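You operate a simulated robot arm through the tools that you are given. There is no shell and no other tool.

You are at the controls of a simulated robot arm. One attempt, no reset.

Task
Unload wagon 26 into the yellow frame of bay J with crane 2.
Fine: keep the red lever at RUN; wind the grab up before each run, and at the end over the container; leave the other containers, the train, the lorry and crane 1 as they are.

It is judged by the outcome, as a careful person would: the job done as asked, and still so three seconds after it is handed in. It fails if anything else is knocked over, pushed out of place, dropped, spilled or broken.

Robot
A 6-joint arm with a fingered hand, fixed in place. Base frame: the origin is on the floor under the middle of its stand, x ahead of it, y to its left, z up; the work surface is at about z = 795. Readings come in mm, rad, newtons and seconds.
With the tool pointing down near the work surface it reaches from about 240 to 480 mm from the base axis. Its first joint turns from -2.897 to 2.897 rad. Payload 2.3 kg.
Tool frame: the origin (TCP) lies between the finger pads and is the grasp point; the fingertips stand 22 mm ahead of it; z points along the fingers, y is the line along which they close. The gripper opens to 112 mm; its body begins 60 mm behind the TCP. The gripper is a hand of 3 fingers: y runs from the thumb to the fingers, the wrist lies at [0, 0, -218] in the tool frame, and closing takes about 1.5 s.
Orientation is told as [roll, pitch, yaw] about the base's x, y, z axes, in that order, counted from this pose: with the fingers straight down and closing along the base's y, the tool's x points along the base's -x, its y along +y and its z along -z.

Tools
- The arm moves only by the tool nudge_tool. Its argument "steps" is a list of rows, each a list of 7 numbers: the shift along the base's x, y, z in mm, then the turn, a rotation vector about the base's x, y, z in rad, then the gripper command, from -1 (fully open) to 1 (shut), values between in proportion. In form: [[dx, dy, dz, rx, ry, rz, claw], ...]. A call has 1 to 20 rows; each row is the pose to reach, as a shift and turn from the pose commanded when the call began. A row lasts 0.2 s, in which the tool goes at most 50 mm and 0.15 rad; a call with a longer step from one row to the next is refused whole, and so is a gripper value outside its range. Where a pose cannot be reached the arm comes as near as it can. A force on the tool above 40 N (or 10 N above the force at the start of the call, whichever is more), or a blocked arm, ends the call early, and 0.2 s more pass. The fingers move at their own pace (about 72 mm/s each) and stop on an object; they squeeze with about 27 N. The grip force told is the motor's: it shows also when the fingers shut on nothing. Time passes only in rows, and 0.2 s behind the last, so rows that repeat a pose let the fingers close. The reply holds the time, the measured pose of the TCP, the force on the tool along the base axes, the opening and the grip force, in the units named above and with some noise, with the torque about the TCP (base axes, N m) and any sound that the robot's microphone picked up.
- Cameras (640 x 400 px; columns grow to the right, rows downward): "scene" is fixed at [399.8, 650.1, 1537.4]; the picture's right is [-1.00, -0.07, 0.00], its down [-0.04, 0.59, -0.81] and it looks along [0.06, -0.81, -0.59] (base axes); focal length 353 px, centre (320, 200). "wrist" rides on the gripper at [66, 3, -80] in the tool frame; the picture's right is [-0.05, 1.00, 0.00], its down [-0.77, -0.04, -0.64] and it looks along [-0.64, -0.03, 0.77] (tool axes); focal length 275 px, centre (320, 200). There is no depth. A picture from a camera that has moved, and an enlarged one, comes with that camera's place and axes in the base frame and with its lens.
- snapshot(camera): a new picture of that camera. The clock stands still meanwhile.
- slide_trunk(by): slides the trunk up (or, below 0, down) by that many mm; the arm rides with it, the base frame stays. It gives what a move gives, with no picture.
- preshape(shape): the hand has 3 fingers and takes this shape, open, in about a second: jaw (thumb against the fingers, like two jaws); tri (thumb and two fingers); tip (a fingertip pinch); poke (one finger out to press); point (the index stretched); flat (the hand flat); cup (the hand cupped); fist (a fist). The gripper value then closes the fingers along that shape, each until it touches; the sizes above hold for jaw. It gives what a move gives, with no picture.
- enlarge(camera, box): a new picture of the part [left, top, right, bottom] of that camera's present view, enlarged. The clock stands still meanwhile.
- sign_off(): hands the job in; it is judged then, once.

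Nothing tells you positions but the pictures and the camera data. Unless the task says otherwise, let go and move clear before handing in.

The tools are called by a JSON object that holds its "api" and its "payload". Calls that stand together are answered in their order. nudge_tool: Moves the arm, as the interface text tells. Its arguments: {"type":"object","properties":{"steps":{"type":"array"}},"required":["steps"]} The other tools are called the same way: slide_trunk (by) moves the trunk up or down; preshape (shape) gives the hand a shape; snapshot (camera) takes a picture; enlarge (camera, box) takes an enlarged picture of a part of a camera's view; sign_off () hands the job in.

At the start:

```text
time_s: 0.0
position: [391.4, -53.9, 1055.4]
tool_rot: [0.0, 0.002, 0.0]
contact_force: [-0.3, -0.5, 0.4]
torque: [-0.04, 0.02, -0.05]
gripper_width: 111.9
grip_force: 0.1
shape: jaw
trunk travel left (down, up): [-500.0, 90.0]
```

scene: 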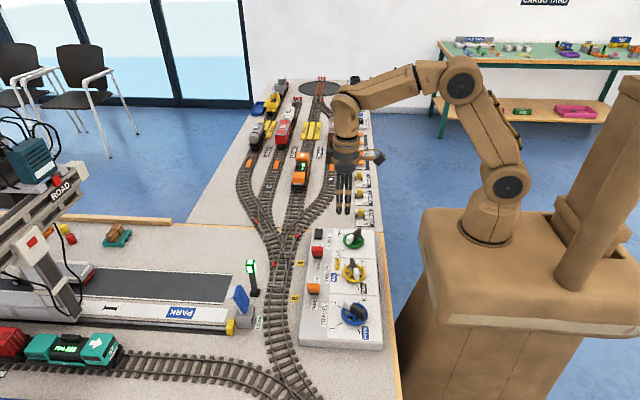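
wrist: 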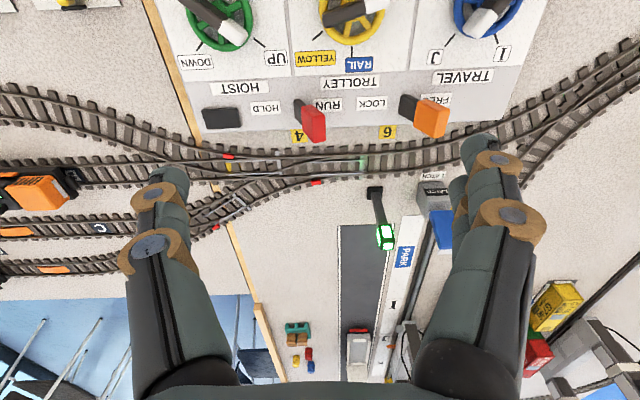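

I see a model rail yard with a control panel (green HOIST, yellow TROLLEY, blue TRAVEL wheels, plus black, red and orange levers) and gantry cranes at the left of the scene picture. First I look closer at everything before moving.

{"api": "enlarge", "payload": {"camera": "scene", "box": [290, 210, 400, 360]}}

{"api": "enlarge", "payload": {"camera": "scene", "box": [0, 120, 260, 400]}}

{"api": "enlarge", "payload": {"camera": "wrist", "box": [140, 0, 560, 200]}}

{"api": "enlarge", "payload": {"camera": "scene", "box": [230, 60, 390, 230]}}

{"api": "enlarge", "payload": {"camera": "wrist", "box": [300, 180, 640, 400]}}

```text
2.67 times, centred on (345, 285) of scene
camera zoom: at [399.8, 650.1, 1537.4], right [-1.0, -0.07, 0.0], down [-0.04, 0.59, -0.81], along [0.06, -0.81, -0.59], focal length 940 px, centre (253, -27)
```

zoom: 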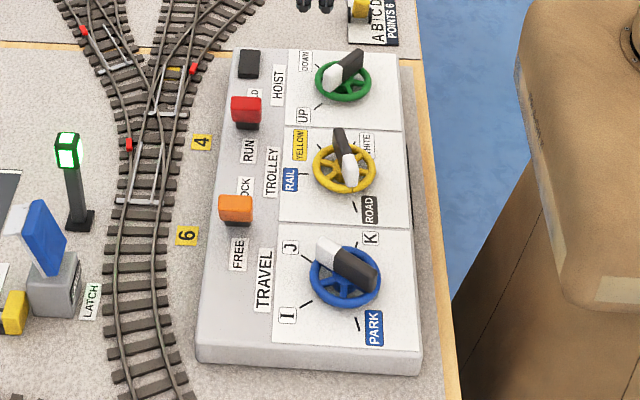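

```text
1.43 times, centred on (130, 260) of scene
camera zoom: at [399.8, 650.1, 1537.4], right [-1.0, -0.07, 0.0], down [-0.04, 0.59, -0.81], along [0.06, -0.81, -0.59], focal length 504 px, centre (591, 114)
```

zoom: 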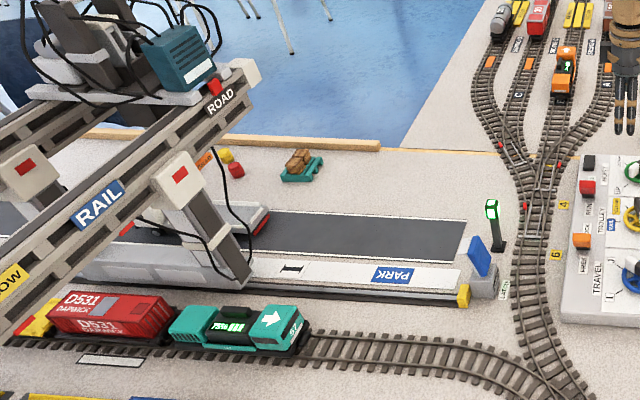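

```text
1.52 times, centred on (350, 100) of wrist
camera zoom: at [323.5, -51.2, 1136.8], right [0.05, 1.0, 0.0], down [0.77, -0.04, 0.64], along [0.64, -0.03, -0.77], focal length 420 px, centre (274, 352)
```

zoom: 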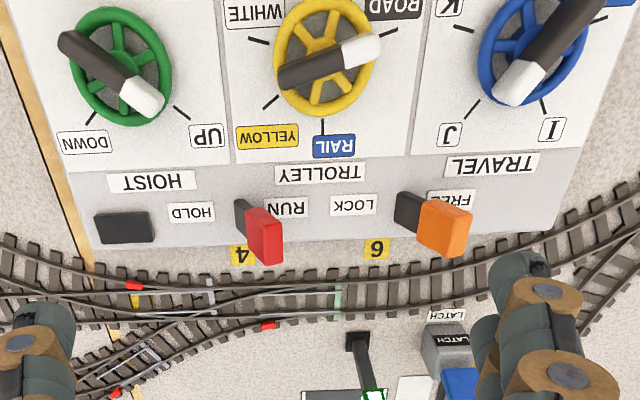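

```text
2.35 times, centred on (310, 145) of scene
camera zoom: at [399.8, 650.1, 1537.4], right [-1.0, -0.07, 0.0], down [-0.04, 0.59, -0.81], along [0.06, -0.81, -0.59], focal length 830 px, centre (344, 329)
```

zoom: 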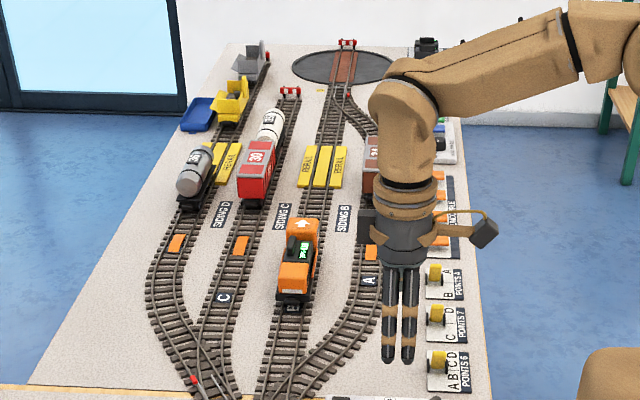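

```text
1.82 times, centred on (470, 290) of wrist
camera zoom: at [323.5, -51.2, 1136.8], right [0.05, 1.0, 0.0], down [0.77, -0.04, 0.64], along [0.64, -0.03, -0.77], focal length 500 px, centre (47, 36)
```

zoom: 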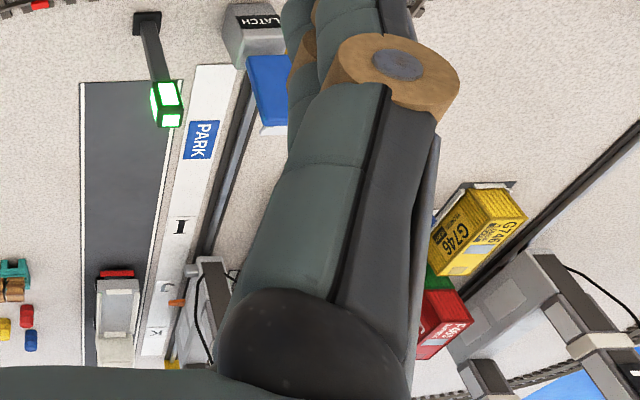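

The panel sits around x≈380, y≈60 and the cranes are out of reach around x≈1000, so the job is done with the panel. I tilt the hand up to get the wrist camera onto the cranes, bays and train.

{"api": "nudge_tool", "payload": {"steps": [[0, 0, 20, 0, -0.12, 0, 0], [-10, 0, 40, 0, -0.24, 0, 0.5], [-20, 0, 60, 0, -0.36, 0, 1], [-30, 0, 80, 0, -0.48, 0, 1], [-40, 0, 100, 0, -0.55, 0, 1], [-40, 0, 100, 0, -0.55, 0, 1]]}}

{"api": "snapshot", "payload": {"camera": "wrist"}}

{"api": "snapshot", "payload": {"camera": "scene"}}

```text
time_s: 1.4
position: [353.0, -53.5, 1156.8]
tool_rot: [-0.001, -0.552, -0.003]
contact_force: [0.0, 0.5, -0.3]
torque: [-0.01, 0.02, 0.0]
gripper_width: 0.1
grip_force: 26.9
shape: jaw
trunk travel left (down, up): [-500.0, 90.0]
```

```text
taken
camera wrist: at [252.4, -52.0, 1190.8], right [0.04, 1.0, 0.03], down [0.32, -0.04, 0.95], along [0.95, -0.03, -0.33], focal length 275 px, centre (320, 200)
```

wrist: 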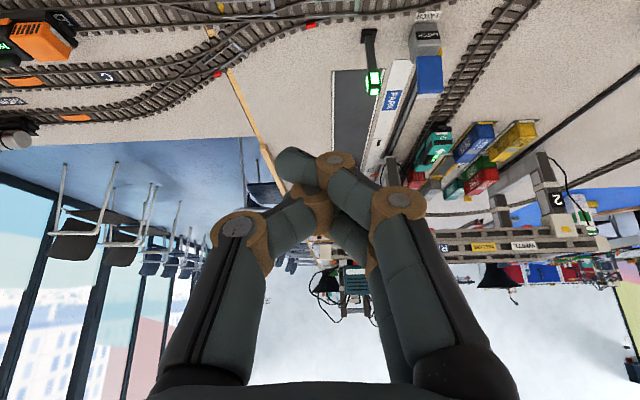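

```text
taken
```

scene: 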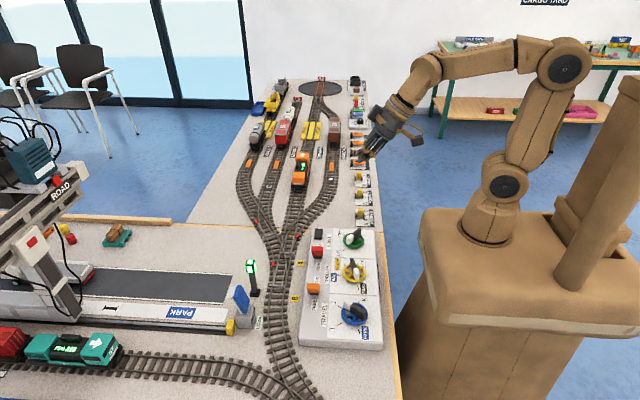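

The cranes stand to the right of this (upside-down) wrist view, towards +y, with the number 2 on the nearer leg. I shift the camera over to +y and higher for a clearer look.

{"api": "nudge_tool", "payload": {"steps": [[0, 40, 10, 0, -0.1, 0, 1], [0, 80, 20, 0, -0.2, 0, 1], [0, 120, 30, 0, -0.2, 0.1, 1], [0, 160, 40, 0, -0.2, 0.2, 1], [0, 200, 50, 0, -0.2, 0.2, 1], [0, 230, 60, 0, -0.2, 0.2, 1], [0, 230, 60, 0, -0.2, 0.2, 1]]}}

{"api": "snapshot", "payload": {"camera": "wrist"}}

```text
time_s: 3.0
position: [350.7, 175.8, 1218.6]
tool_rot: [-0.027, -0.748, 0.217]
contact_force: [0.2, -0.4, 0.1]
torque: [0.01, 0.02, 0.01]
gripper_width: 0.0
grip_force: 27.4
shape: jaw
trunk travel left (down, up): [-500.0, 90.0]
```

```text
taken
camera wrist: at [248.2, 159.1, 1231.5], right [-0.16, 0.99, 0.01], down [0.13, 0.01, 0.99], along [0.98, 0.16, -0.13], focal length 275 px, centre (320, 200)
```

wrist: 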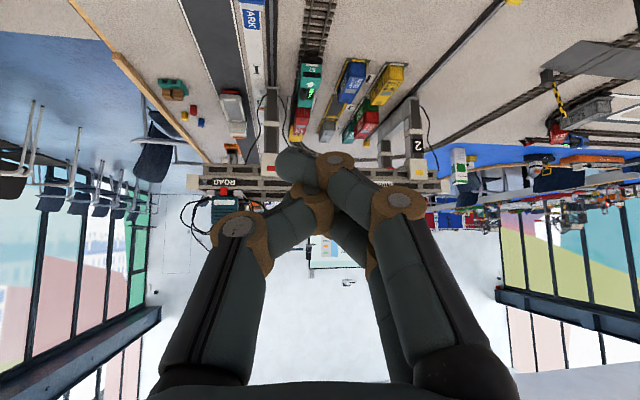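

{"api": "enlarge", "payload": {"camera": "wrist", "box": [170, 0, 450, 170]}}

{"api": "enlarge", "payload": {"camera": "wrist", "box": [260, 40, 420, 150]}}

{"api": "enlarge", "payload": {"camera": "wrist", "box": [180, 100, 460, 270]}}

{"api": "enlarge", "payload": {"camera": "wrist", "box": [400, 60, 640, 230]}}

```text
2.29 times, centred on (310, 85) of wrist
camera zoom: at [248.2, 159.1, 1231.5], right [-0.16, 0.99, 0.01], down [0.13, 0.01, 0.99], along [0.98, 0.16, -0.13], focal length 629 px, centre (343, 463)
```

zoom: 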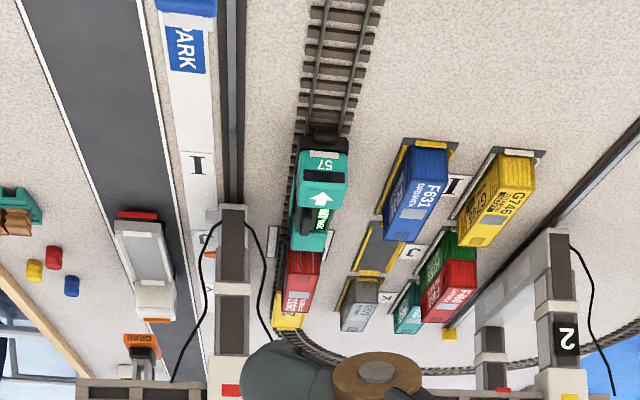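

```text
3.64 times, centred on (340, 95) of wrist
camera zoom: at [248.2, 159.1, 1231.5], right [-0.16, 0.99, 0.01], down [0.13, 0.01, 0.99], along [0.98, 0.16, -0.13], focal length 1001 px, centre (247, 582)
```

zoom: 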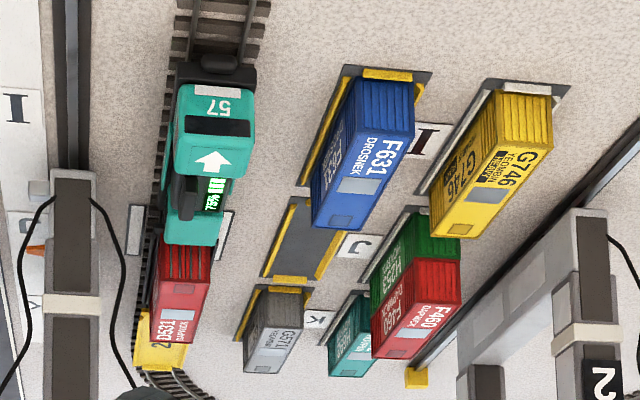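

```text
2.29 times, centred on (320, 185) of wrist
camera zoom: at [248.2, 159.1, 1231.5], right [-0.16, 0.99, 0.01], down [0.13, 0.01, 0.99], along [0.98, 0.16, -0.13], focal length 629 px, centre (320, 234)
```

zoom: 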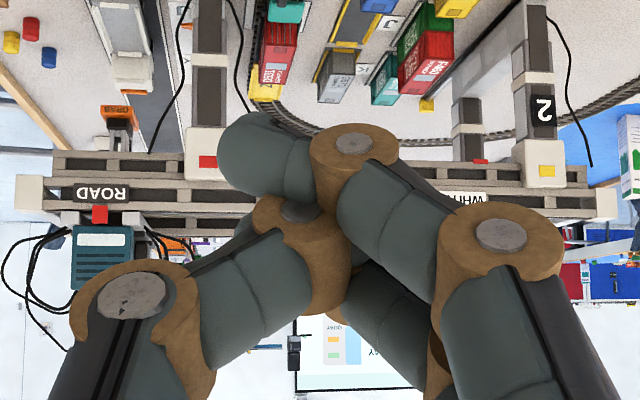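

```text
2.35 times, centred on (520, 145) of wrist
camera zoom: at [248.2, 159.1, 1231.5], right [-0.16, 0.99, 0.01], down [0.13, 0.01, 0.99], along [0.98, 0.16, -0.13], focal length 648 px, centre (-151, 329)
```

zoom: 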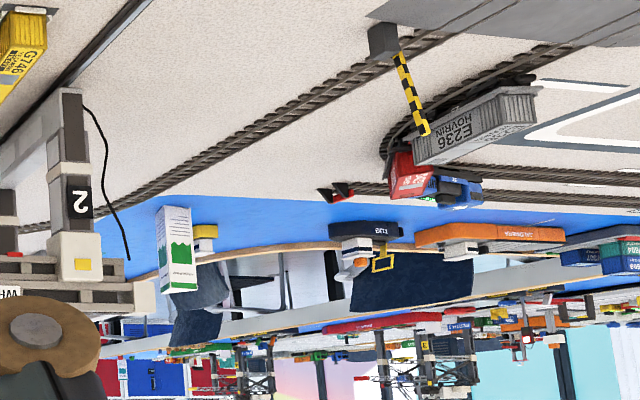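

Crane 2 is the nearer one. Bay J's yellow frame looks empty and the train has loco 57, a red container D531 and a yellow wagon. I open the hand to clear the view and move further forward and higher to find wagon 26 and the train's other wagons.

{"api": "nudge_tool", "payload": {"steps": [[30, 10, 20, 0, 0, 0, 0], [60, 20, 40, 0, 0, 0, -0.6], [90, 30, 60, 0, 0.1, 0, -1], [120, 40, 80, 0, 0.2, 0, -1], [140, 50, 100, 0, 0.2, 0, -1], [140, 50, 110, 0, 0.2, 0, -1]]}}

{"api": "snapshot", "payload": {"camera": "wrist"}}

```text
time_s: 4.4
position: [443.9, 190.4, 1267.9]
tool_rot: [0.026, -0.553, 0.184]
contact_force: [-0.9, -0.2, 0.5]
torque: [0.01, -0.01, 0.0]
gripper_width: 111.7
grip_force: 0.1
shape: jaw
out of reach, approached as far as the arm can: row 4, 5, 6
trunk travel left (down, up): [-500.0, 90.0]
```

```text
taken
camera wrist: at [345.1, 173.2, 1303.0], right [-0.16, 0.99, 0.05], down [0.33, 0.01, 0.94], along [0.93, 0.16, -0.32], focal length 275 px, centre (320, 200)
```

wrist: 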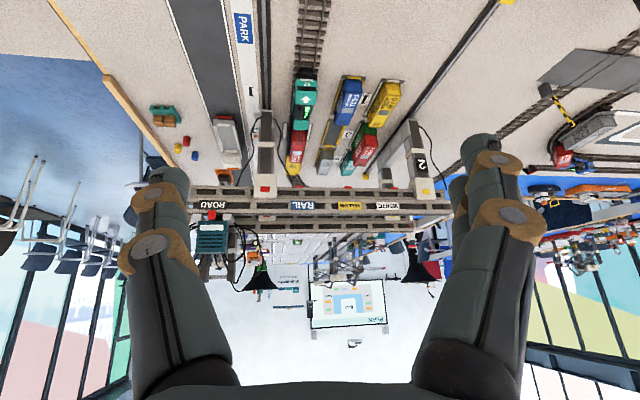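

{"api": "enlarge", "payload": {"camera": "wrist", "box": [190, 60, 450, 280]}}

{"api": "enlarge", "payload": {"camera": "wrist", "box": [270, 60, 420, 200]}}

{"api": "enlarge", "payload": {"camera": "wrist", "box": [190, 190, 300, 300]}}

{"api": "enlarge", "payload": {"camera": "wrist", "box": [290, 190, 450, 340]}}

```text
1.82 times, centred on (320, 170) of wrist
camera zoom: at [345.1, 173.2, 1303.0], right [-0.16, 0.99, 0.05], down [0.33, 0.01, 0.94], along [0.93, 0.16, -0.32], focal length 500 px, centre (320, 254)
```

zoom: 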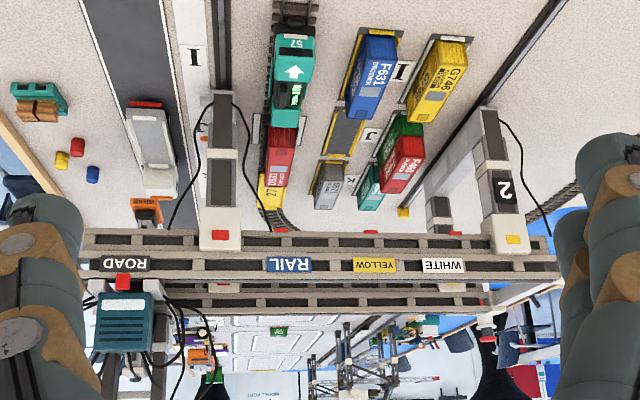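

```text
2.86 times, centred on (345, 130) of wrist
camera zoom: at [345.1, 173.2, 1303.0], right [-0.16, 0.99, 0.05], down [0.33, 0.01, 0.94], along [0.93, 0.16, -0.32], focal length 786 px, centre (249, 400)
```

zoom: 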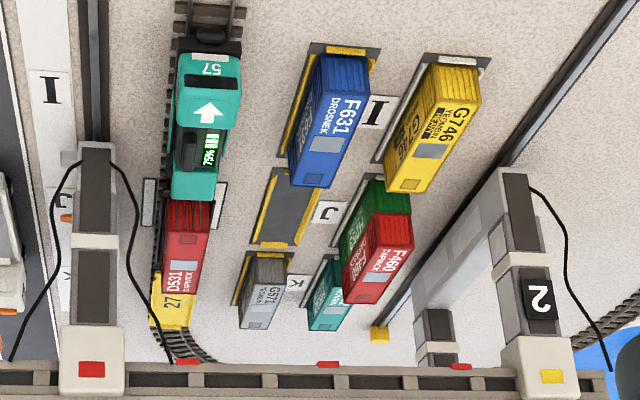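

```text
3.64 times, centred on (245, 245) of wrist
camera zoom: at [345.1, 173.2, 1303.0], right [-0.16, 0.99, 0.05], down [0.33, 0.01, 0.94], along [0.93, 0.16, -0.32], focal length 1001 px, centre (593, 36)
```

zoom: 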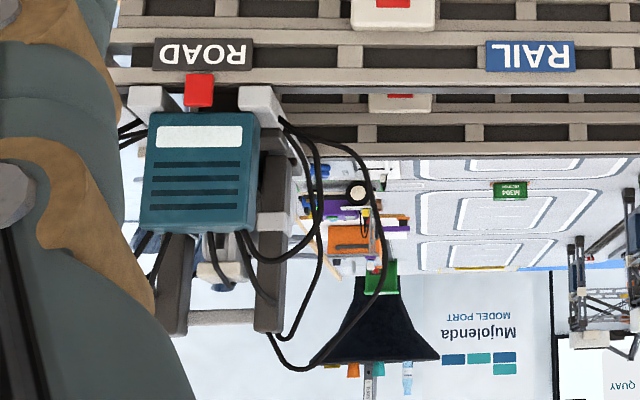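

```text
2.67 times, centred on (370, 265) of wrist
camera zoom: at [345.1, 173.2, 1303.0], right [-0.16, 0.99, 0.05], down [0.33, 0.01, 0.94], along [0.93, 0.16, -0.32], focal length 734 px, centre (187, 27)
```

zoom: 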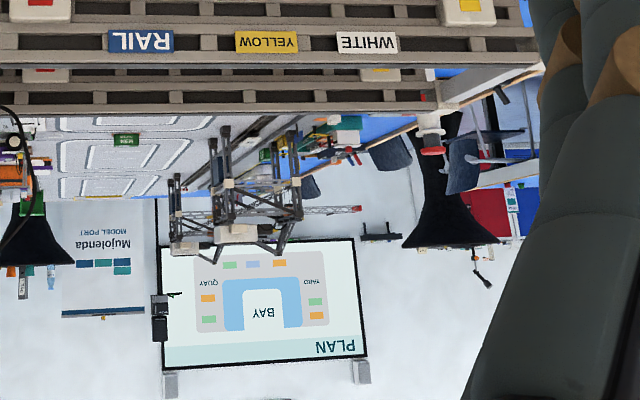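

Wagon 27 (empty) stands by K, and the red D531 container's wagon ahead of it is at about x≈1140, in line with bay J; crane 2 looks to be at J with its trolley at ROAD. I check the wagon's number, the grab and the signs at the crane in more detail.

{"api": "enlarge", "payload": {"camera": "scene", "box": [0, 310, 130, 400]}}

{"api": "enlarge", "payload": {"camera": "scene", "box": [0, 130, 140, 220]}}

{"api": "enlarge", "payload": {"camera": "scene", "box": [0, 210, 140, 310]}}

{"api": "enlarge", "payload": {"camera": "wrist", "box": [200, 80, 300, 230]}}

{"api": "enlarge", "payload": {"camera": "wrist", "box": [280, 100, 330, 180]}}

```text
4.44 times, centred on (65, 355) of scene
camera zoom: at [399.8, 650.1, 1537.4], right [-1.0, -0.07, 0.0], down [-0.04, 0.59, -0.81], along [0.06, -0.81, -0.59], focal length 1567 px, centre (1453, -489)
```

zoom: 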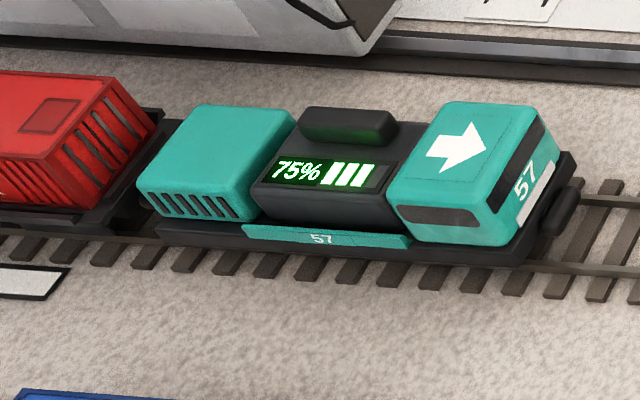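

```text
4.44 times, centred on (70, 175) of scene
camera zoom: at [399.8, 650.1, 1537.4], right [-1.0, -0.07, 0.0], down [-0.04, 0.59, -0.81], along [0.06, -0.81, -0.59], focal length 1567 px, centre (1431, 311)
```

zoom: 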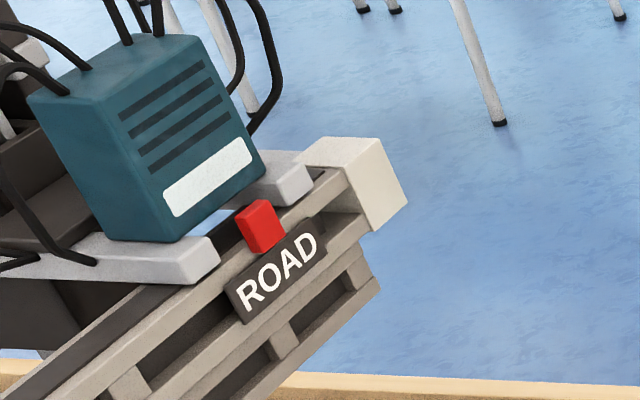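

```text
4.00 times, centred on (70, 260) of scene
camera zoom: at [399.8, 650.1, 1537.4], right [-1.0, -0.07, 0.0], down [-0.04, 0.59, -0.81], along [0.06, -0.81, -0.59], focal length 1410 px, centre (1320, -40)
```

zoom: 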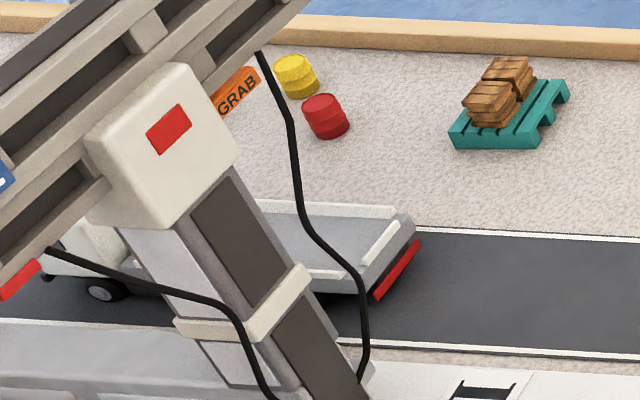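

```text
2.67 times, centred on (250, 155) of wrist
camera zoom: at [345.1, 173.2, 1303.0], right [-0.16, 0.99, 0.05], down [0.33, 0.01, 0.94], along [0.93, 0.16, -0.32], focal length 734 px, centre (507, 320)
```

zoom: 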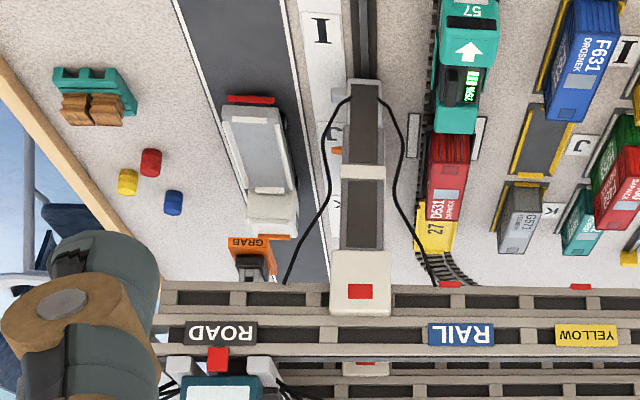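

```text
5.00 times, centred on (305, 140) of wrist
camera zoom: at [345.1, 173.2, 1303.0], right [-0.16, 0.99, 0.05], down [0.33, 0.01, 0.94], along [0.93, 0.16, -0.32], focal length 1376 px, centre (395, 500)
```

zoom: 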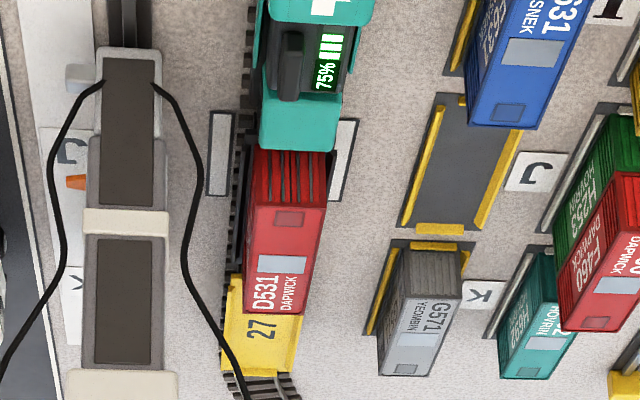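

The grab (orange) hangs raised at ROAD, the crane's orange pointer shows J on the strip. I still want to confirm the number on the wagon under D531.

{"api": "enlarge", "payload": {"camera": "scene", "box": [0, 320, 50, 385]}}

{"api": "enlarge", "payload": {"camera": "wrist", "box": [275, 110, 320, 190]}}

{"api": "enlarge", "payload": {"camera": "wrist", "box": [500, 60, 640, 220]}}

```text
6.15 times, centred on (25, 352) of scene
camera zoom: at [399.8, 650.1, 1537.4], right [-1.0, -0.07, 0.0], down [-0.04, 0.59, -0.81], along [0.06, -0.81, -0.59], focal length 2170 px, centre (2135, -738)
```

zoom: 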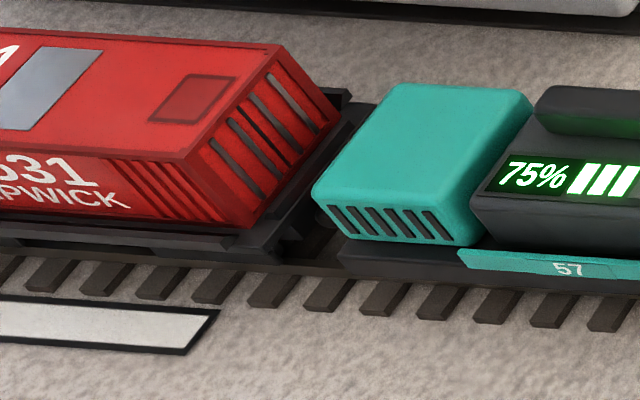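

```text
5.00 times, centred on (298, 150) of wrist
camera zoom: at [345.1, 173.2, 1303.0], right [-0.16, 0.99, 0.05], down [0.33, 0.01, 0.94], along [0.93, 0.16, -0.32], focal length 1376 px, centre (432, 450)
```

zoom: 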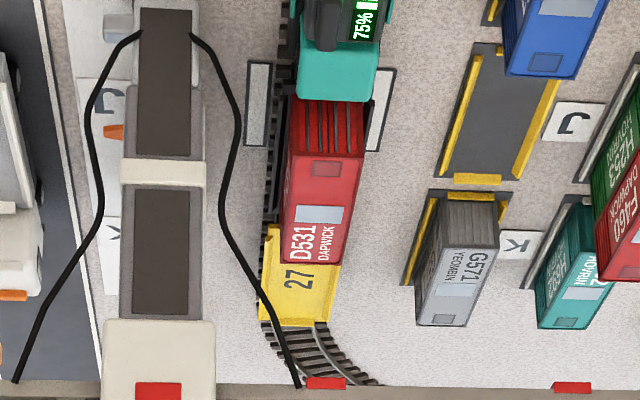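

```text
2.50 times, centred on (570, 140) of wrist
camera zoom: at [345.1, 173.2, 1303.0], right [-0.16, 0.99, 0.05], down [0.33, 0.01, 0.94], along [0.93, 0.16, -0.32], focal length 688 px, centre (-305, 350)
```

zoom: 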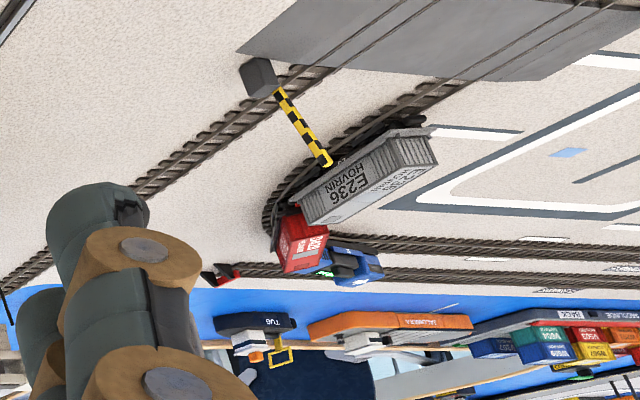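

D531's wagon sits right ahead of empty wagon 27 and in line with the bay J marks, so it's the loaded wagon in crane 2's reach. Now I bring the hand back over the panel to study the wheels and levers from above.

{"api": "nudge_tool", "payload": {"steps": [[-40, -10, -10, 0, 0.1, 0, -1], [-80, -30, -20, 0, 0.2, -0.1, -1], [-120, -50, -30, 0, 0.3, -0.18, -1], [-160, -70, -50, 0, 0.4, -0.18, -1], [-200, -100, -80, 0, 0.5, -0.18, -1], [-220, -130, -110, 0, 0.6, -0.18, -1], [-220, -130, -140, 0, 0.7, -0.18, -1], [-220, -130, -140, 0, 0.7, -0.18, -1]]}}

{"api": "snapshot", "payload": {"camera": "wrist"}}

```text
refused: row 5 steps farther than a row can; nothing moved
```

```text
taken
camera wrist: at [345.1, 173.2, 1303.0], right [-0.16, 0.99, 0.05], down [0.33, 0.01, 0.94], along [0.93, 0.16, -0.32], focal length 275 px, centre (320, 200)
```

wrist: 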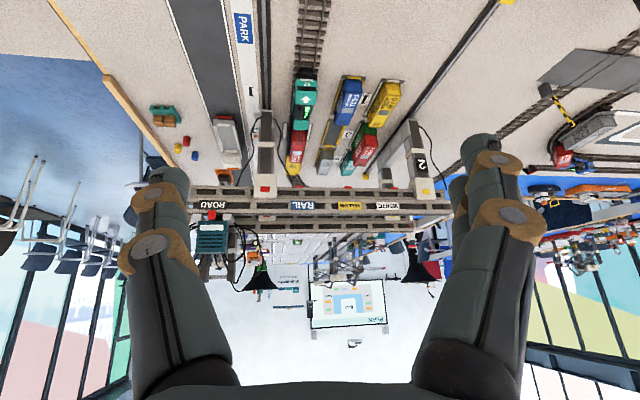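

The move was refused because one step was too long. I send it again with shorter steps to bring the camera over the panel.

{"api": "nudge_tool", "payload": {"steps": [[-30, -10, -10, 0, 0.1, 0, -1], [-60, -20, -20, 0, 0.2, -0.05, -1], [-90, -40, -30, 0, 0.3, -0.1, -1], [-120, -60, -40, 0, 0.4, -0.15, -1], [-150, -80, -60, 0, 0.5, -0.18, -1], [-170, -105, -85, 0, 0.6, -0.18, -1], [-190, -120, -110, 0, 0.7, -0.18, -1], [-190, -130, -130, 0, 0.75, -0.18, -1], [-190, -130, -140, 0, 0.75, -0.18, -1]]}}

{"api": "snapshot", "payload": {"camera": "wrist"}}

```text
time_s: 6.4
position: [251.8, 63.4, 1129.1]
tool_rot: [0.088, 0.193, -0.016]
contact_force: [1.1, 0.5, -0.6]
torque: [0.01, 0.01, -0.02]
gripper_width: 111.6
grip_force: 0.0
shape: jaw
trunk travel left (down, up): [-500.0, 90.0]
```

```text
taken
camera wrist: at [200.0, 59.6, 1221.3], right [0.08, 0.99, 0.08], down [0.88, -0.1, 0.47], along [0.48, 0.03, -0.88], focal length 275 px, centre (320, 200)
```

wrist: 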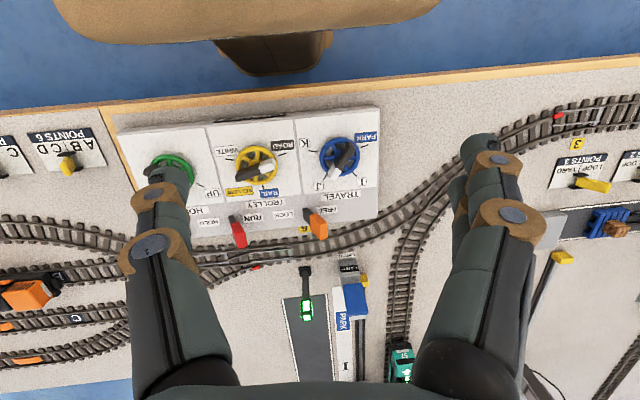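

{"api": "enlarge", "payload": {"camera": "wrist", "box": [110, 95, 390, 260]}}

{"api": "enlarge", "payload": {"camera": "wrist", "box": [270, 110, 390, 260]}}

```text
2.29 times, centred on (250, 178) of wrist
camera zoom: at [200.0, 59.6, 1221.3], right [0.08, 0.99, 0.08], down [0.88, -0.1, 0.47], along [0.48, 0.03, -0.88], focal length 629 px, centre (480, 251)
```

zoom: 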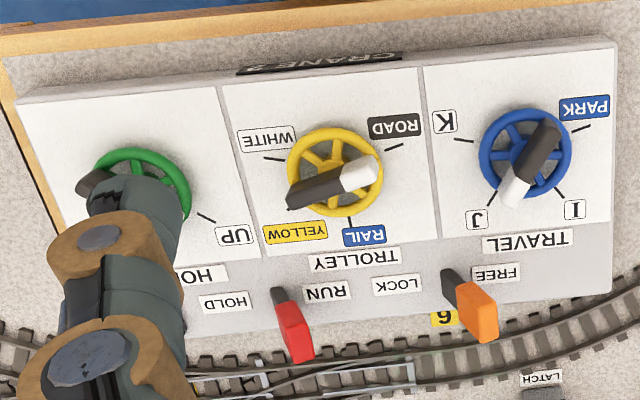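

```text
2.67 times, centred on (330, 185) of wrist
camera zoom: at [200.0, 59.6, 1221.3], right [0.08, 0.99, 0.08], down [0.88, -0.1, 0.47], along [0.48, 0.03, -0.88], focal length 734 px, centre (293, 240)
```

zoom: 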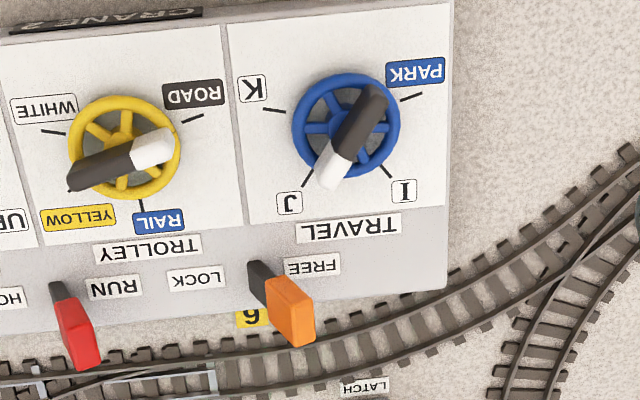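

The panel's near edge is labelled CRANE 2, so this is the right one; hoist is at UP, trolley at ROAD, travel at J, red at RUN and orange at FREE. I level the hand and go closer for accurate positions.

{"api": "nudge_tool", "payload": {"steps": [[20, -10, -30, -0.044, -0.1, 0.008, -1], [40, -20, -60, -0.088, -0.193, 0.016, -1], [60, -30, -95, -0.088, -0.193, 0.016, -1], [75, -35, -130, -0.088, -0.193, 0.016, -1], [75, -35, -150, -0.088, -0.193, 0.016, -1], [75, -35, -150, -0.088, -0.193, 0.016, -1]]}}

{"api": "snapshot", "payload": {"camera": "wrist"}}

{"api": "snapshot", "payload": {"camera": "scene"}}

```text
time_s: 7.8
position: [326.0, 27.3, 979.1]
tool_rot: [0.001, 0.0, -0.009]
contact_force: [0.1, 0.1, 0.1]
torque: [0.01, 0.0, 0.03]
gripper_width: 111.6
grip_force: 0.1
shape: jaw
trunk travel left (down, up): [-500.0, 90.0]
```

```text
taken
camera wrist: at [257.9, 30.5, 1060.2], right [0.05, 1.0, 0.0], down [0.77, -0.04, 0.64], along [0.64, -0.03, -0.77], focal length 275 px, centre (320, 200)
```

wrist: 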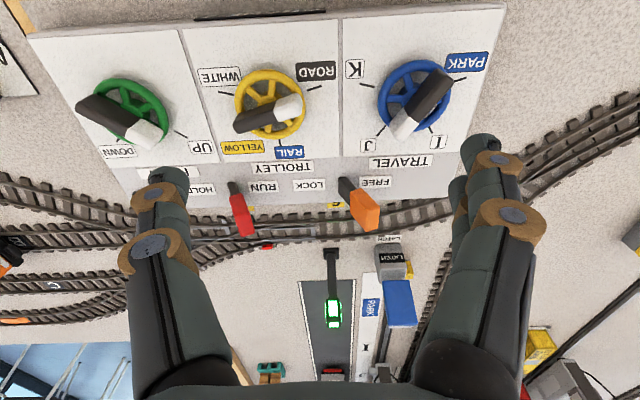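

```text
taken
```

scene: 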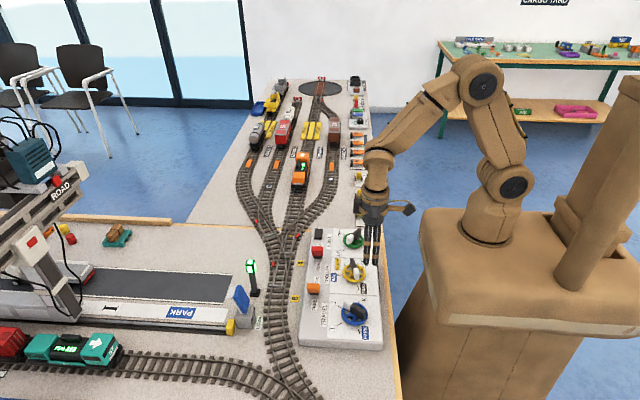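

{"api": "enlarge", "payload": {"camera": "wrist", "box": [20, 0, 220, 180]}}

{"api": "enlarge", "payload": {"camera": "wrist", "box": [190, 20, 350, 170]}}

{"api": "enlarge", "payload": {"camera": "wrist", "box": [330, 20, 510, 170]}}

{"api": "enlarge", "payload": {"camera": "wrist", "box": [180, 150, 420, 260]}}

{"api": "enlarge", "payload": {"camera": "scene", "box": [290, 220, 400, 360]}}

```text
2.22 times, centred on (120, 90) of wrist
camera zoom: at [257.9, 30.5, 1060.2], right [0.05, 1.0, 0.0], down [0.77, -0.04, 0.64], along [0.64, -0.03, -0.77], focal length 612 px, centre (764, 444)
```

zoom: 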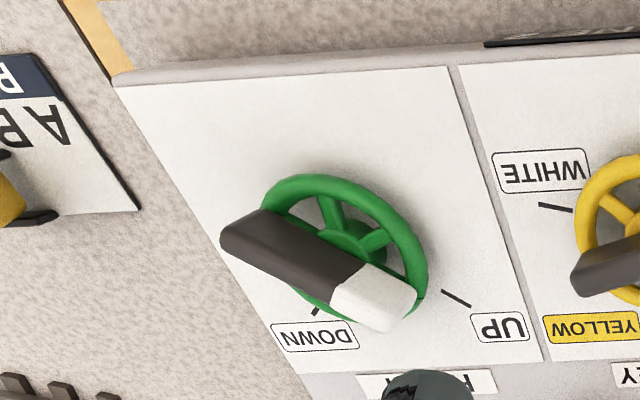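

```text
2.67 times, centred on (270, 95) of wrist
camera zoom: at [257.9, 30.5, 1060.2], right [0.05, 1.0, 0.0], down [0.77, -0.04, 0.64], along [0.64, -0.03, -0.77], focal length 734 px, centre (453, 480)
```

zoom: 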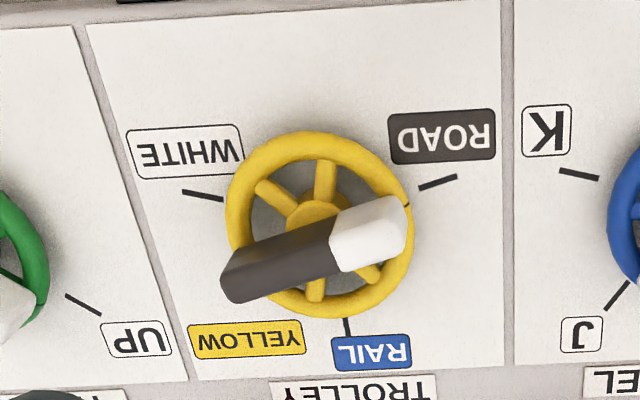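

```text
2.67 times, centred on (420, 95) of wrist
camera zoom: at [257.9, 30.5, 1060.2], right [0.05, 1.0, 0.0], down [0.77, -0.04, 0.64], along [0.64, -0.03, -0.77], focal length 734 px, centre (53, 480)
```

zoom: 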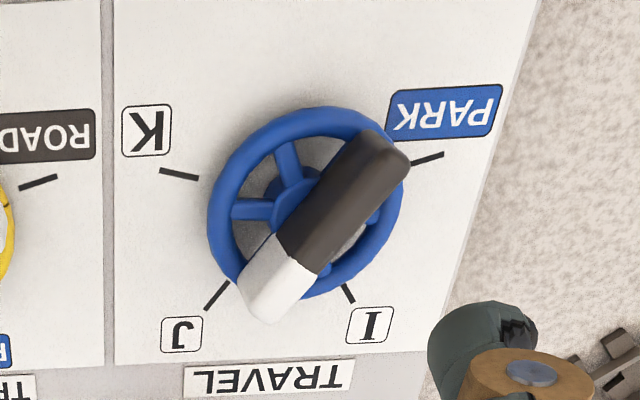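

```text
2.67 times, centred on (300, 205) of wrist
camera zoom: at [257.9, 30.5, 1060.2], right [0.05, 1.0, 0.0], down [0.77, -0.04, 0.64], along [0.64, -0.03, -0.77], focal length 734 px, centre (373, 187)
```

zoom: 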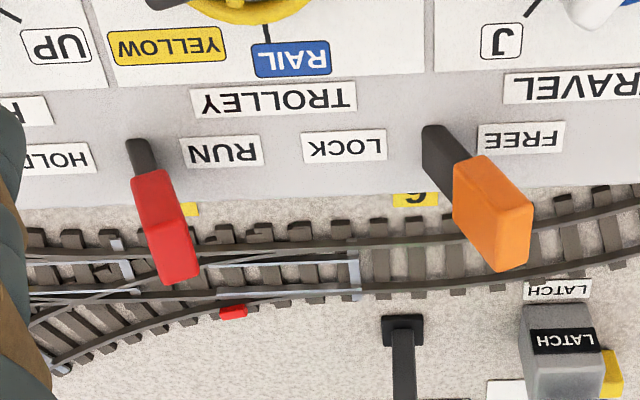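

```text
2.86 times, centred on (345, 290) of scene
camera zoom: at [399.8, 650.1, 1537.4], right [-1.0, -0.07, 0.0], down [-0.04, 0.59, -0.81], along [0.06, -0.81, -0.59], focal length 1008 px, centre (249, -57)
```

zoom: 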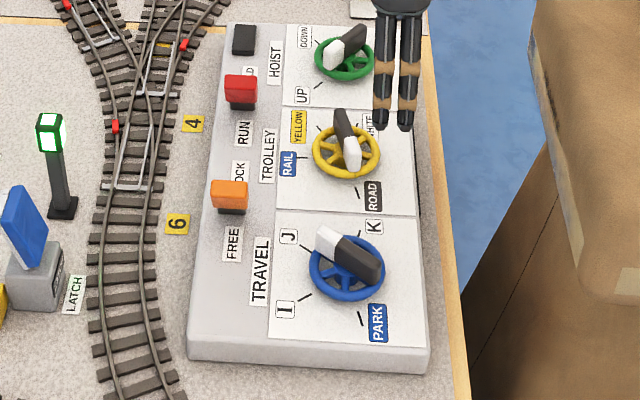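

The panel top comes out at about z≈795 with hubs at about x≈353 and y≈-155 (hoist), -20 (trolley), 114 (travel); the knob bars are about 25 mm above the panel. I look at the knob heights from the side before touching anything.

{"api": "enlarge", "payload": {"camera": "scene", "box": [335, 220, 375, 250]}}

{"api": "enlarge", "payload": {"camera": "scene", "box": [330, 250, 380, 290]}}

{"api": "enlarge", "payload": {"camera": "scene", "box": [330, 290, 390, 340]}}

{"api": "enlarge", "payload": {"camera": "scene", "box": [300, 225, 340, 310]}}

```text
13.33 times, centred on (355, 235) of scene
camera zoom: at [399.8, 650.1, 1537.4], right [-1.0, -0.07, 0.0], down [-0.04, 0.59, -0.81], along [0.06, -0.81, -0.59], focal length 4702 px, centre (-147, -267)
```

zoom: 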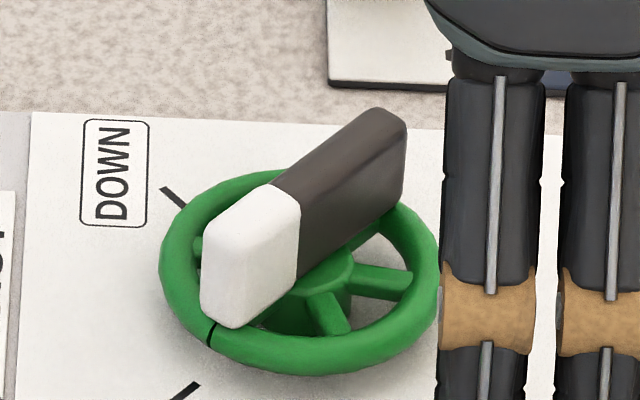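

```text
10.00 times, centred on (355, 270) of scene
camera zoom: at [399.8, 650.1, 1537.4], right [-1.0, -0.07, 0.0], down [-0.04, 0.59, -0.81], along [0.06, -0.81, -0.59], focal length 3526 px, centre (-30, -500)
```

zoom: 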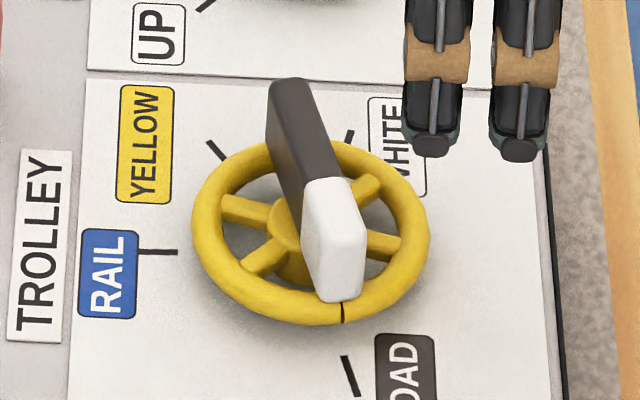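

```text
8.00 times, centred on (360, 315) of scene
camera zoom: at [399.8, 650.1, 1537.4], right [-1.0, -0.07, 0.0], down [-0.04, 0.59, -0.81], along [0.06, -0.81, -0.59], focal length 2821 px, centre (0, -720)
```

zoom: 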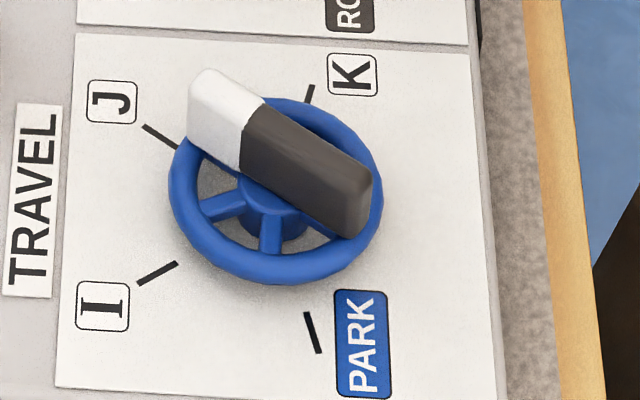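

```text
4.71 times, centred on (320, 268) of scene
camera zoom: at [399.8, 650.1, 1537.4], right [-1.0, -0.07, 0.0], down [-0.04, 0.59, -0.81], along [0.06, -0.81, -0.59], focal length 1660 px, centre (320, -118)
```

zoom: 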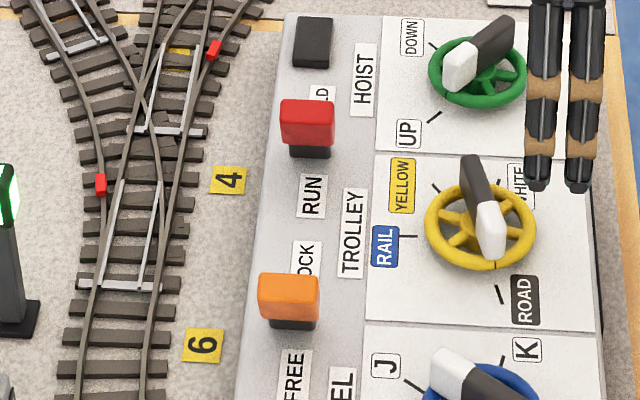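

{"api": "enlarge", "payload": {"camera": "wrist", "box": [225, 60, 315, 150]}}

{"api": "enlarge", "payload": {"camera": "wrist", "box": [70, 65, 180, 165]}}

```text
4.44 times, centred on (270, 105) of wrist
camera zoom: at [257.9, 30.5, 1060.2], right [0.05, 1.0, 0.0], down [0.77, -0.04, 0.64], along [0.64, -0.03, -0.77], focal length 1224 px, centre (542, 622)
```

zoom: 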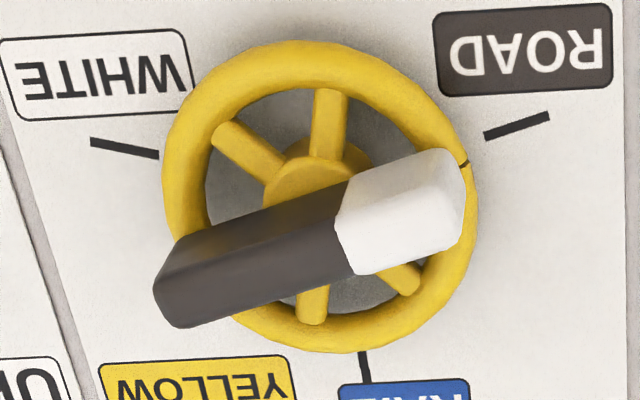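

```text
4.00 times, centred on (125, 115) of wrist
camera zoom: at [257.9, 30.5, 1060.2], right [0.05, 1.0, 0.0], down [0.77, -0.04, 0.64], along [0.64, -0.03, -0.77], focal length 1101 px, centre (1100, 540)
```

zoom: 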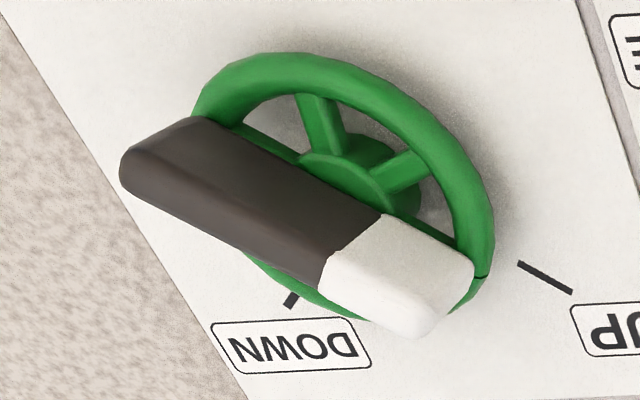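

The knob bars' tops come out near z≈830, about 13 mm wide and 60 mm long, and the hoist already points to UP. I go over the trolley hub, half close the hand and turn it to line up with the bar at ROAD (about +105°).

{"api": "nudge_tool", "payload": {"steps": [[5, -10, -5, 0, 0, 0.14, 0.2], [10, -20, -10, 0, 0, 0.28, 0.2], [20, -30, -20, 0, 0, 0.42, 0.2], [28, -47, -30, 0, 0, 0.56, 0.2], [28, -47, -40, 0, 0, 0.7, 0.2], [28, -47, -50, 0, 0, 0.84, 0.2], [28, -47, -60, 0, 0, 0.98, 0.2], [28, -47, -60, 0, 0, 1.12, 0.2], [28, -47, -60, 0, 0, 1.26, 0.2], [28, -47, -60, 0, 0, 1.4, 0.2], [28, -47, -60, 0, 0, 1.54, 0.2], [28, -47, -60, 0, 0, 1.68, 0.2], [28, -47, -60, 0, 0, 1.82, 0.2], [28, -47, -60, 0, 0, 1.84, 0.2]]}}

{"api": "snapshot", "payload": {"camera": "wrist"}}

{"api": "enlarge", "payload": {"camera": "scene", "box": [290, 180, 410, 320]}}

```text
time_s: 10.8
position: [305.1, 4.9, 872.6]
tool_rot: [-0.022, 0.053, 1.817]
contact_force: [0.4, 0.2, 0.2]
torque: [-0.01, 0.01, 0.01]
gripper_width: 45.0
grip_force: 0.0
shape: jaw
out of reach, approached as far as the arm can: row 10, 11, 12, 13, 14
trunk travel left (down, up): [-500.0, 90.0]
```

```text
taken
camera wrist: at [313.6, -56.1, 957.8], right [-0.98, -0.2, -0.02], down [-0.17, 0.78, 0.6], along [-0.1, 0.59, -0.8], focal length 275 px, centre (320, 200)
```

wrist: 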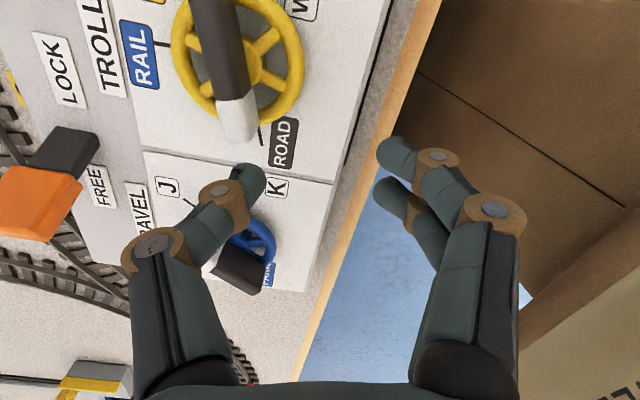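

```text
2.86 times, centred on (350, 250) of scene
camera zoom: at [399.8, 650.1, 1537.4], right [-1.0, -0.07, 0.0], down [-0.04, 0.59, -0.81], along [0.06, -0.81, -0.59], focal length 1008 px, centre (234, 57)
```

zoom: 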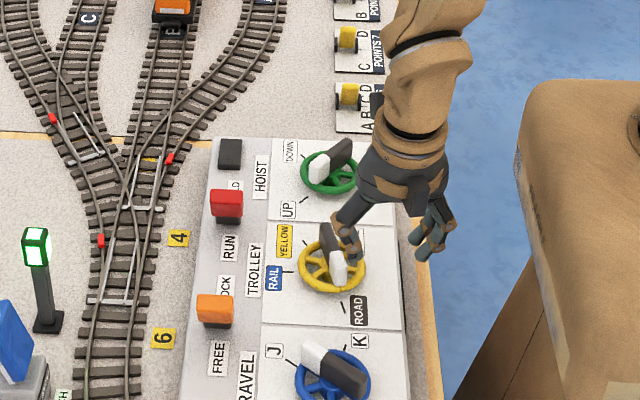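

The hand cannot turn past about +1.25 rad here and the arm drifted off, touching nothing. I lift, unwind, and try the negative turn instead, which lines up with the same bar at about -75°.

{"api": "nudge_tool", "payload": {"steps": [[0, 0, 30, 0, 0, 0, 0.2], [0, 0, 60, 0, 0, -0.14, 0.2], [10, -5, 70, 0, 0, -0.28, 0.2], [20, -10, 80, 0, 0, -0.42, 0.2], [30, -15, 80, 0, 0, -0.56, 0.2], [40, -20, 80, 0, 0, -0.7, 0.2], [49, -25, 80, 0, 0, -0.84, 0.2], [49, -25, 80, 0, 0, -0.98, 0.2], [49, -25, 80, 0, 0, -1.12, 0.2], [49, -25, 80, 0, 0, -1.26, 0.2], [49, -25, 80, 0, 0, -1.4, 0.2], [49, -25, 80, 0, 0, -1.54, 0.2], [49, -25, 80, 0, 0, -1.68, 0.2], [49, -25, 80, 0, 0, -1.817, 0.2], [49, -25, 80, 0, 0, -1.817, 0.2]]}}

```text
time_s: 14.0
position: [355.8, -20.7, 954.9]
tool_rot: [-0.023, 0.052, -0.006]
contact_force: [0.5, -0.7, -0.3]
torque: [-0.05, 0.01, 0.02]
gripper_width: 45.3
grip_force: 0.1
shape: jaw
out of reach, approached as far as the arm can: row 1, 2, 3
trunk travel left (down, up): [-500.0, 90.0]
```

{"api": "nudge_tool", "payload": {"steps": [[0, 0, 0, 0.023, -0.052, 0.006, 0.2], [0, 0, 0, 0.023, -0.052, 0.006, 0.2]]}}

{"api": "nudge_tool", "payload": {"steps": [[0, 0, -5, 0, 0, -0.14, 0.2], [0, 0, -10, 0, 0, -0.28, 0.2], [0, 0, -15, 0, 0, -0.42, 0.2], [0, 0, -20, 0, 0, -0.56, 0.2], [0, 0, -20, 0, 0, -0.7, 0.2], [0, 0, -20, 0, 0, -0.84, 0.2], [0, 0, -20, 0, 0, -0.98, 0.2], [0, 0, -20, 0, 0, -1.12, 0.2], [0, 0, -20, 0, 0, -1.26, 0.2], [0, 0, -20, 0, 0, -1.31, 0.2], [0, 0, -20, 0, 0, -1.31, 0.2]]}}

```text
time_s: 14.6
position: [355.0, -22.2, 955.6]
tool_rot: [0.003, -0.001, 0.005]
contact_force: [-0.5, -0.5, -0.3]
torque: [0.01, 0.01, 0.02]
gripper_width: 45.1
grip_force: 0.1
shape: jaw
trunk travel left (down, up): [-500.0, 90.0]
```

```text
time_s: 17.0
position: [355.9, -21.2, 935.3]
tool_rot: [0.002, 0.0, -1.305]
contact_force: [-0.5, 0.5, -1.1]
torque: [0.0, -0.05, 0.02]
gripper_width: 45.4
grip_force: 0.0
shape: jaw
trunk travel left (down, up): [-500.0, 90.0]
```

The negative turn works. Still high above the panel, I test how far it can go on that side before gripping anything.

{"api": "nudge_tool", "payload": {"steps": [[0, 0, 0, 0, 0, -0.14, 0.2], [0, 0, 0, 0, 0, -0.28, 0.2], [0, 0, 0, 0, 0, -0.42, 0.2], [0, 0, 0, 0, 0, -0.56, 0.2], [0, 0, 0, 0, 0, -0.7, 0.2], [0, 0, 0, 0, 0, -0.84, 0.2], [0, 0, 0, 0, 0, -0.98, 0.2], [0, 0, 0, 0, 0, -1.12, 0.2], [0, 0, 0, 0, 0, -1.26, 0.2], [0, 0, 0, 0, 0, -1.4, 0.2]]}}

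{"api": "snapshot", "payload": {"camera": "scene"}}

```text
time_s: 19.2
position: [355.6, -20.1, 934.1]
tool_rot: [0.002, 0.002, -2.708]
contact_force: [1.0, -0.4, 0.8]
torque: [-0.02, -0.02, -0.03]
gripper_width: 44.8
grip_force: 0.1
shape: jaw
trunk travel left (down, up): [-500.0, 90.0]
```

```text
taken
```

scene: 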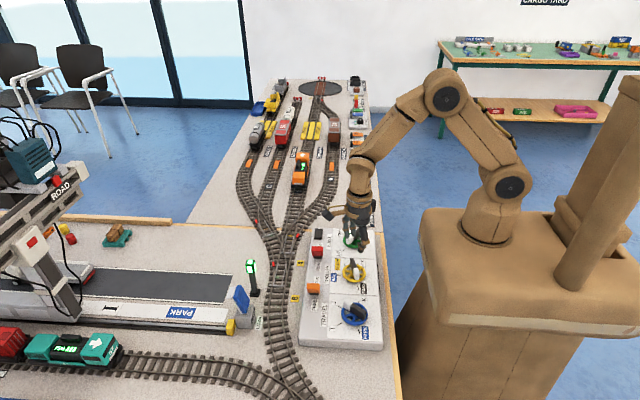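

{"api": "nudge_tool", "payload": {"steps": [[0, 0, 0, 0, 0, -0.14, 0.2], [0, 0, 0, 0, 0, -0.28, 0.2], [0, 0, 0, 0, 0, -0.42, 0.2], [0, 0, 0, 0, 0, -0.5, 0.2]]}}

{"api": "snapshot", "payload": {"camera": "wrist"}}

```text
time_s: 20.2
position: [355.0, -19.3, 935.7]
tool_rot: [0.003, -0.002, 3.077]
contact_force: [-0.2, -0.1, -0.5]
torque: [0.02, 0.0, -0.02]
gripper_width: 45.3
grip_force: 0.1
shape: jaw
trunk travel left (down, up): [-500.0, 90.0]
```

```text
taken
camera wrist: at [418.9, -27.9, 1016.6], right [-0.11, -0.99, 0.0], down [-0.77, 0.09, 0.64], along [-0.63, 0.07, -0.77], focal length 275 px, centre (320, 200)
```

wrist: 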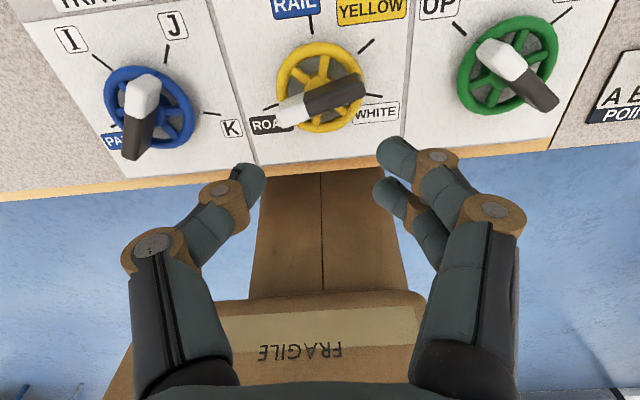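

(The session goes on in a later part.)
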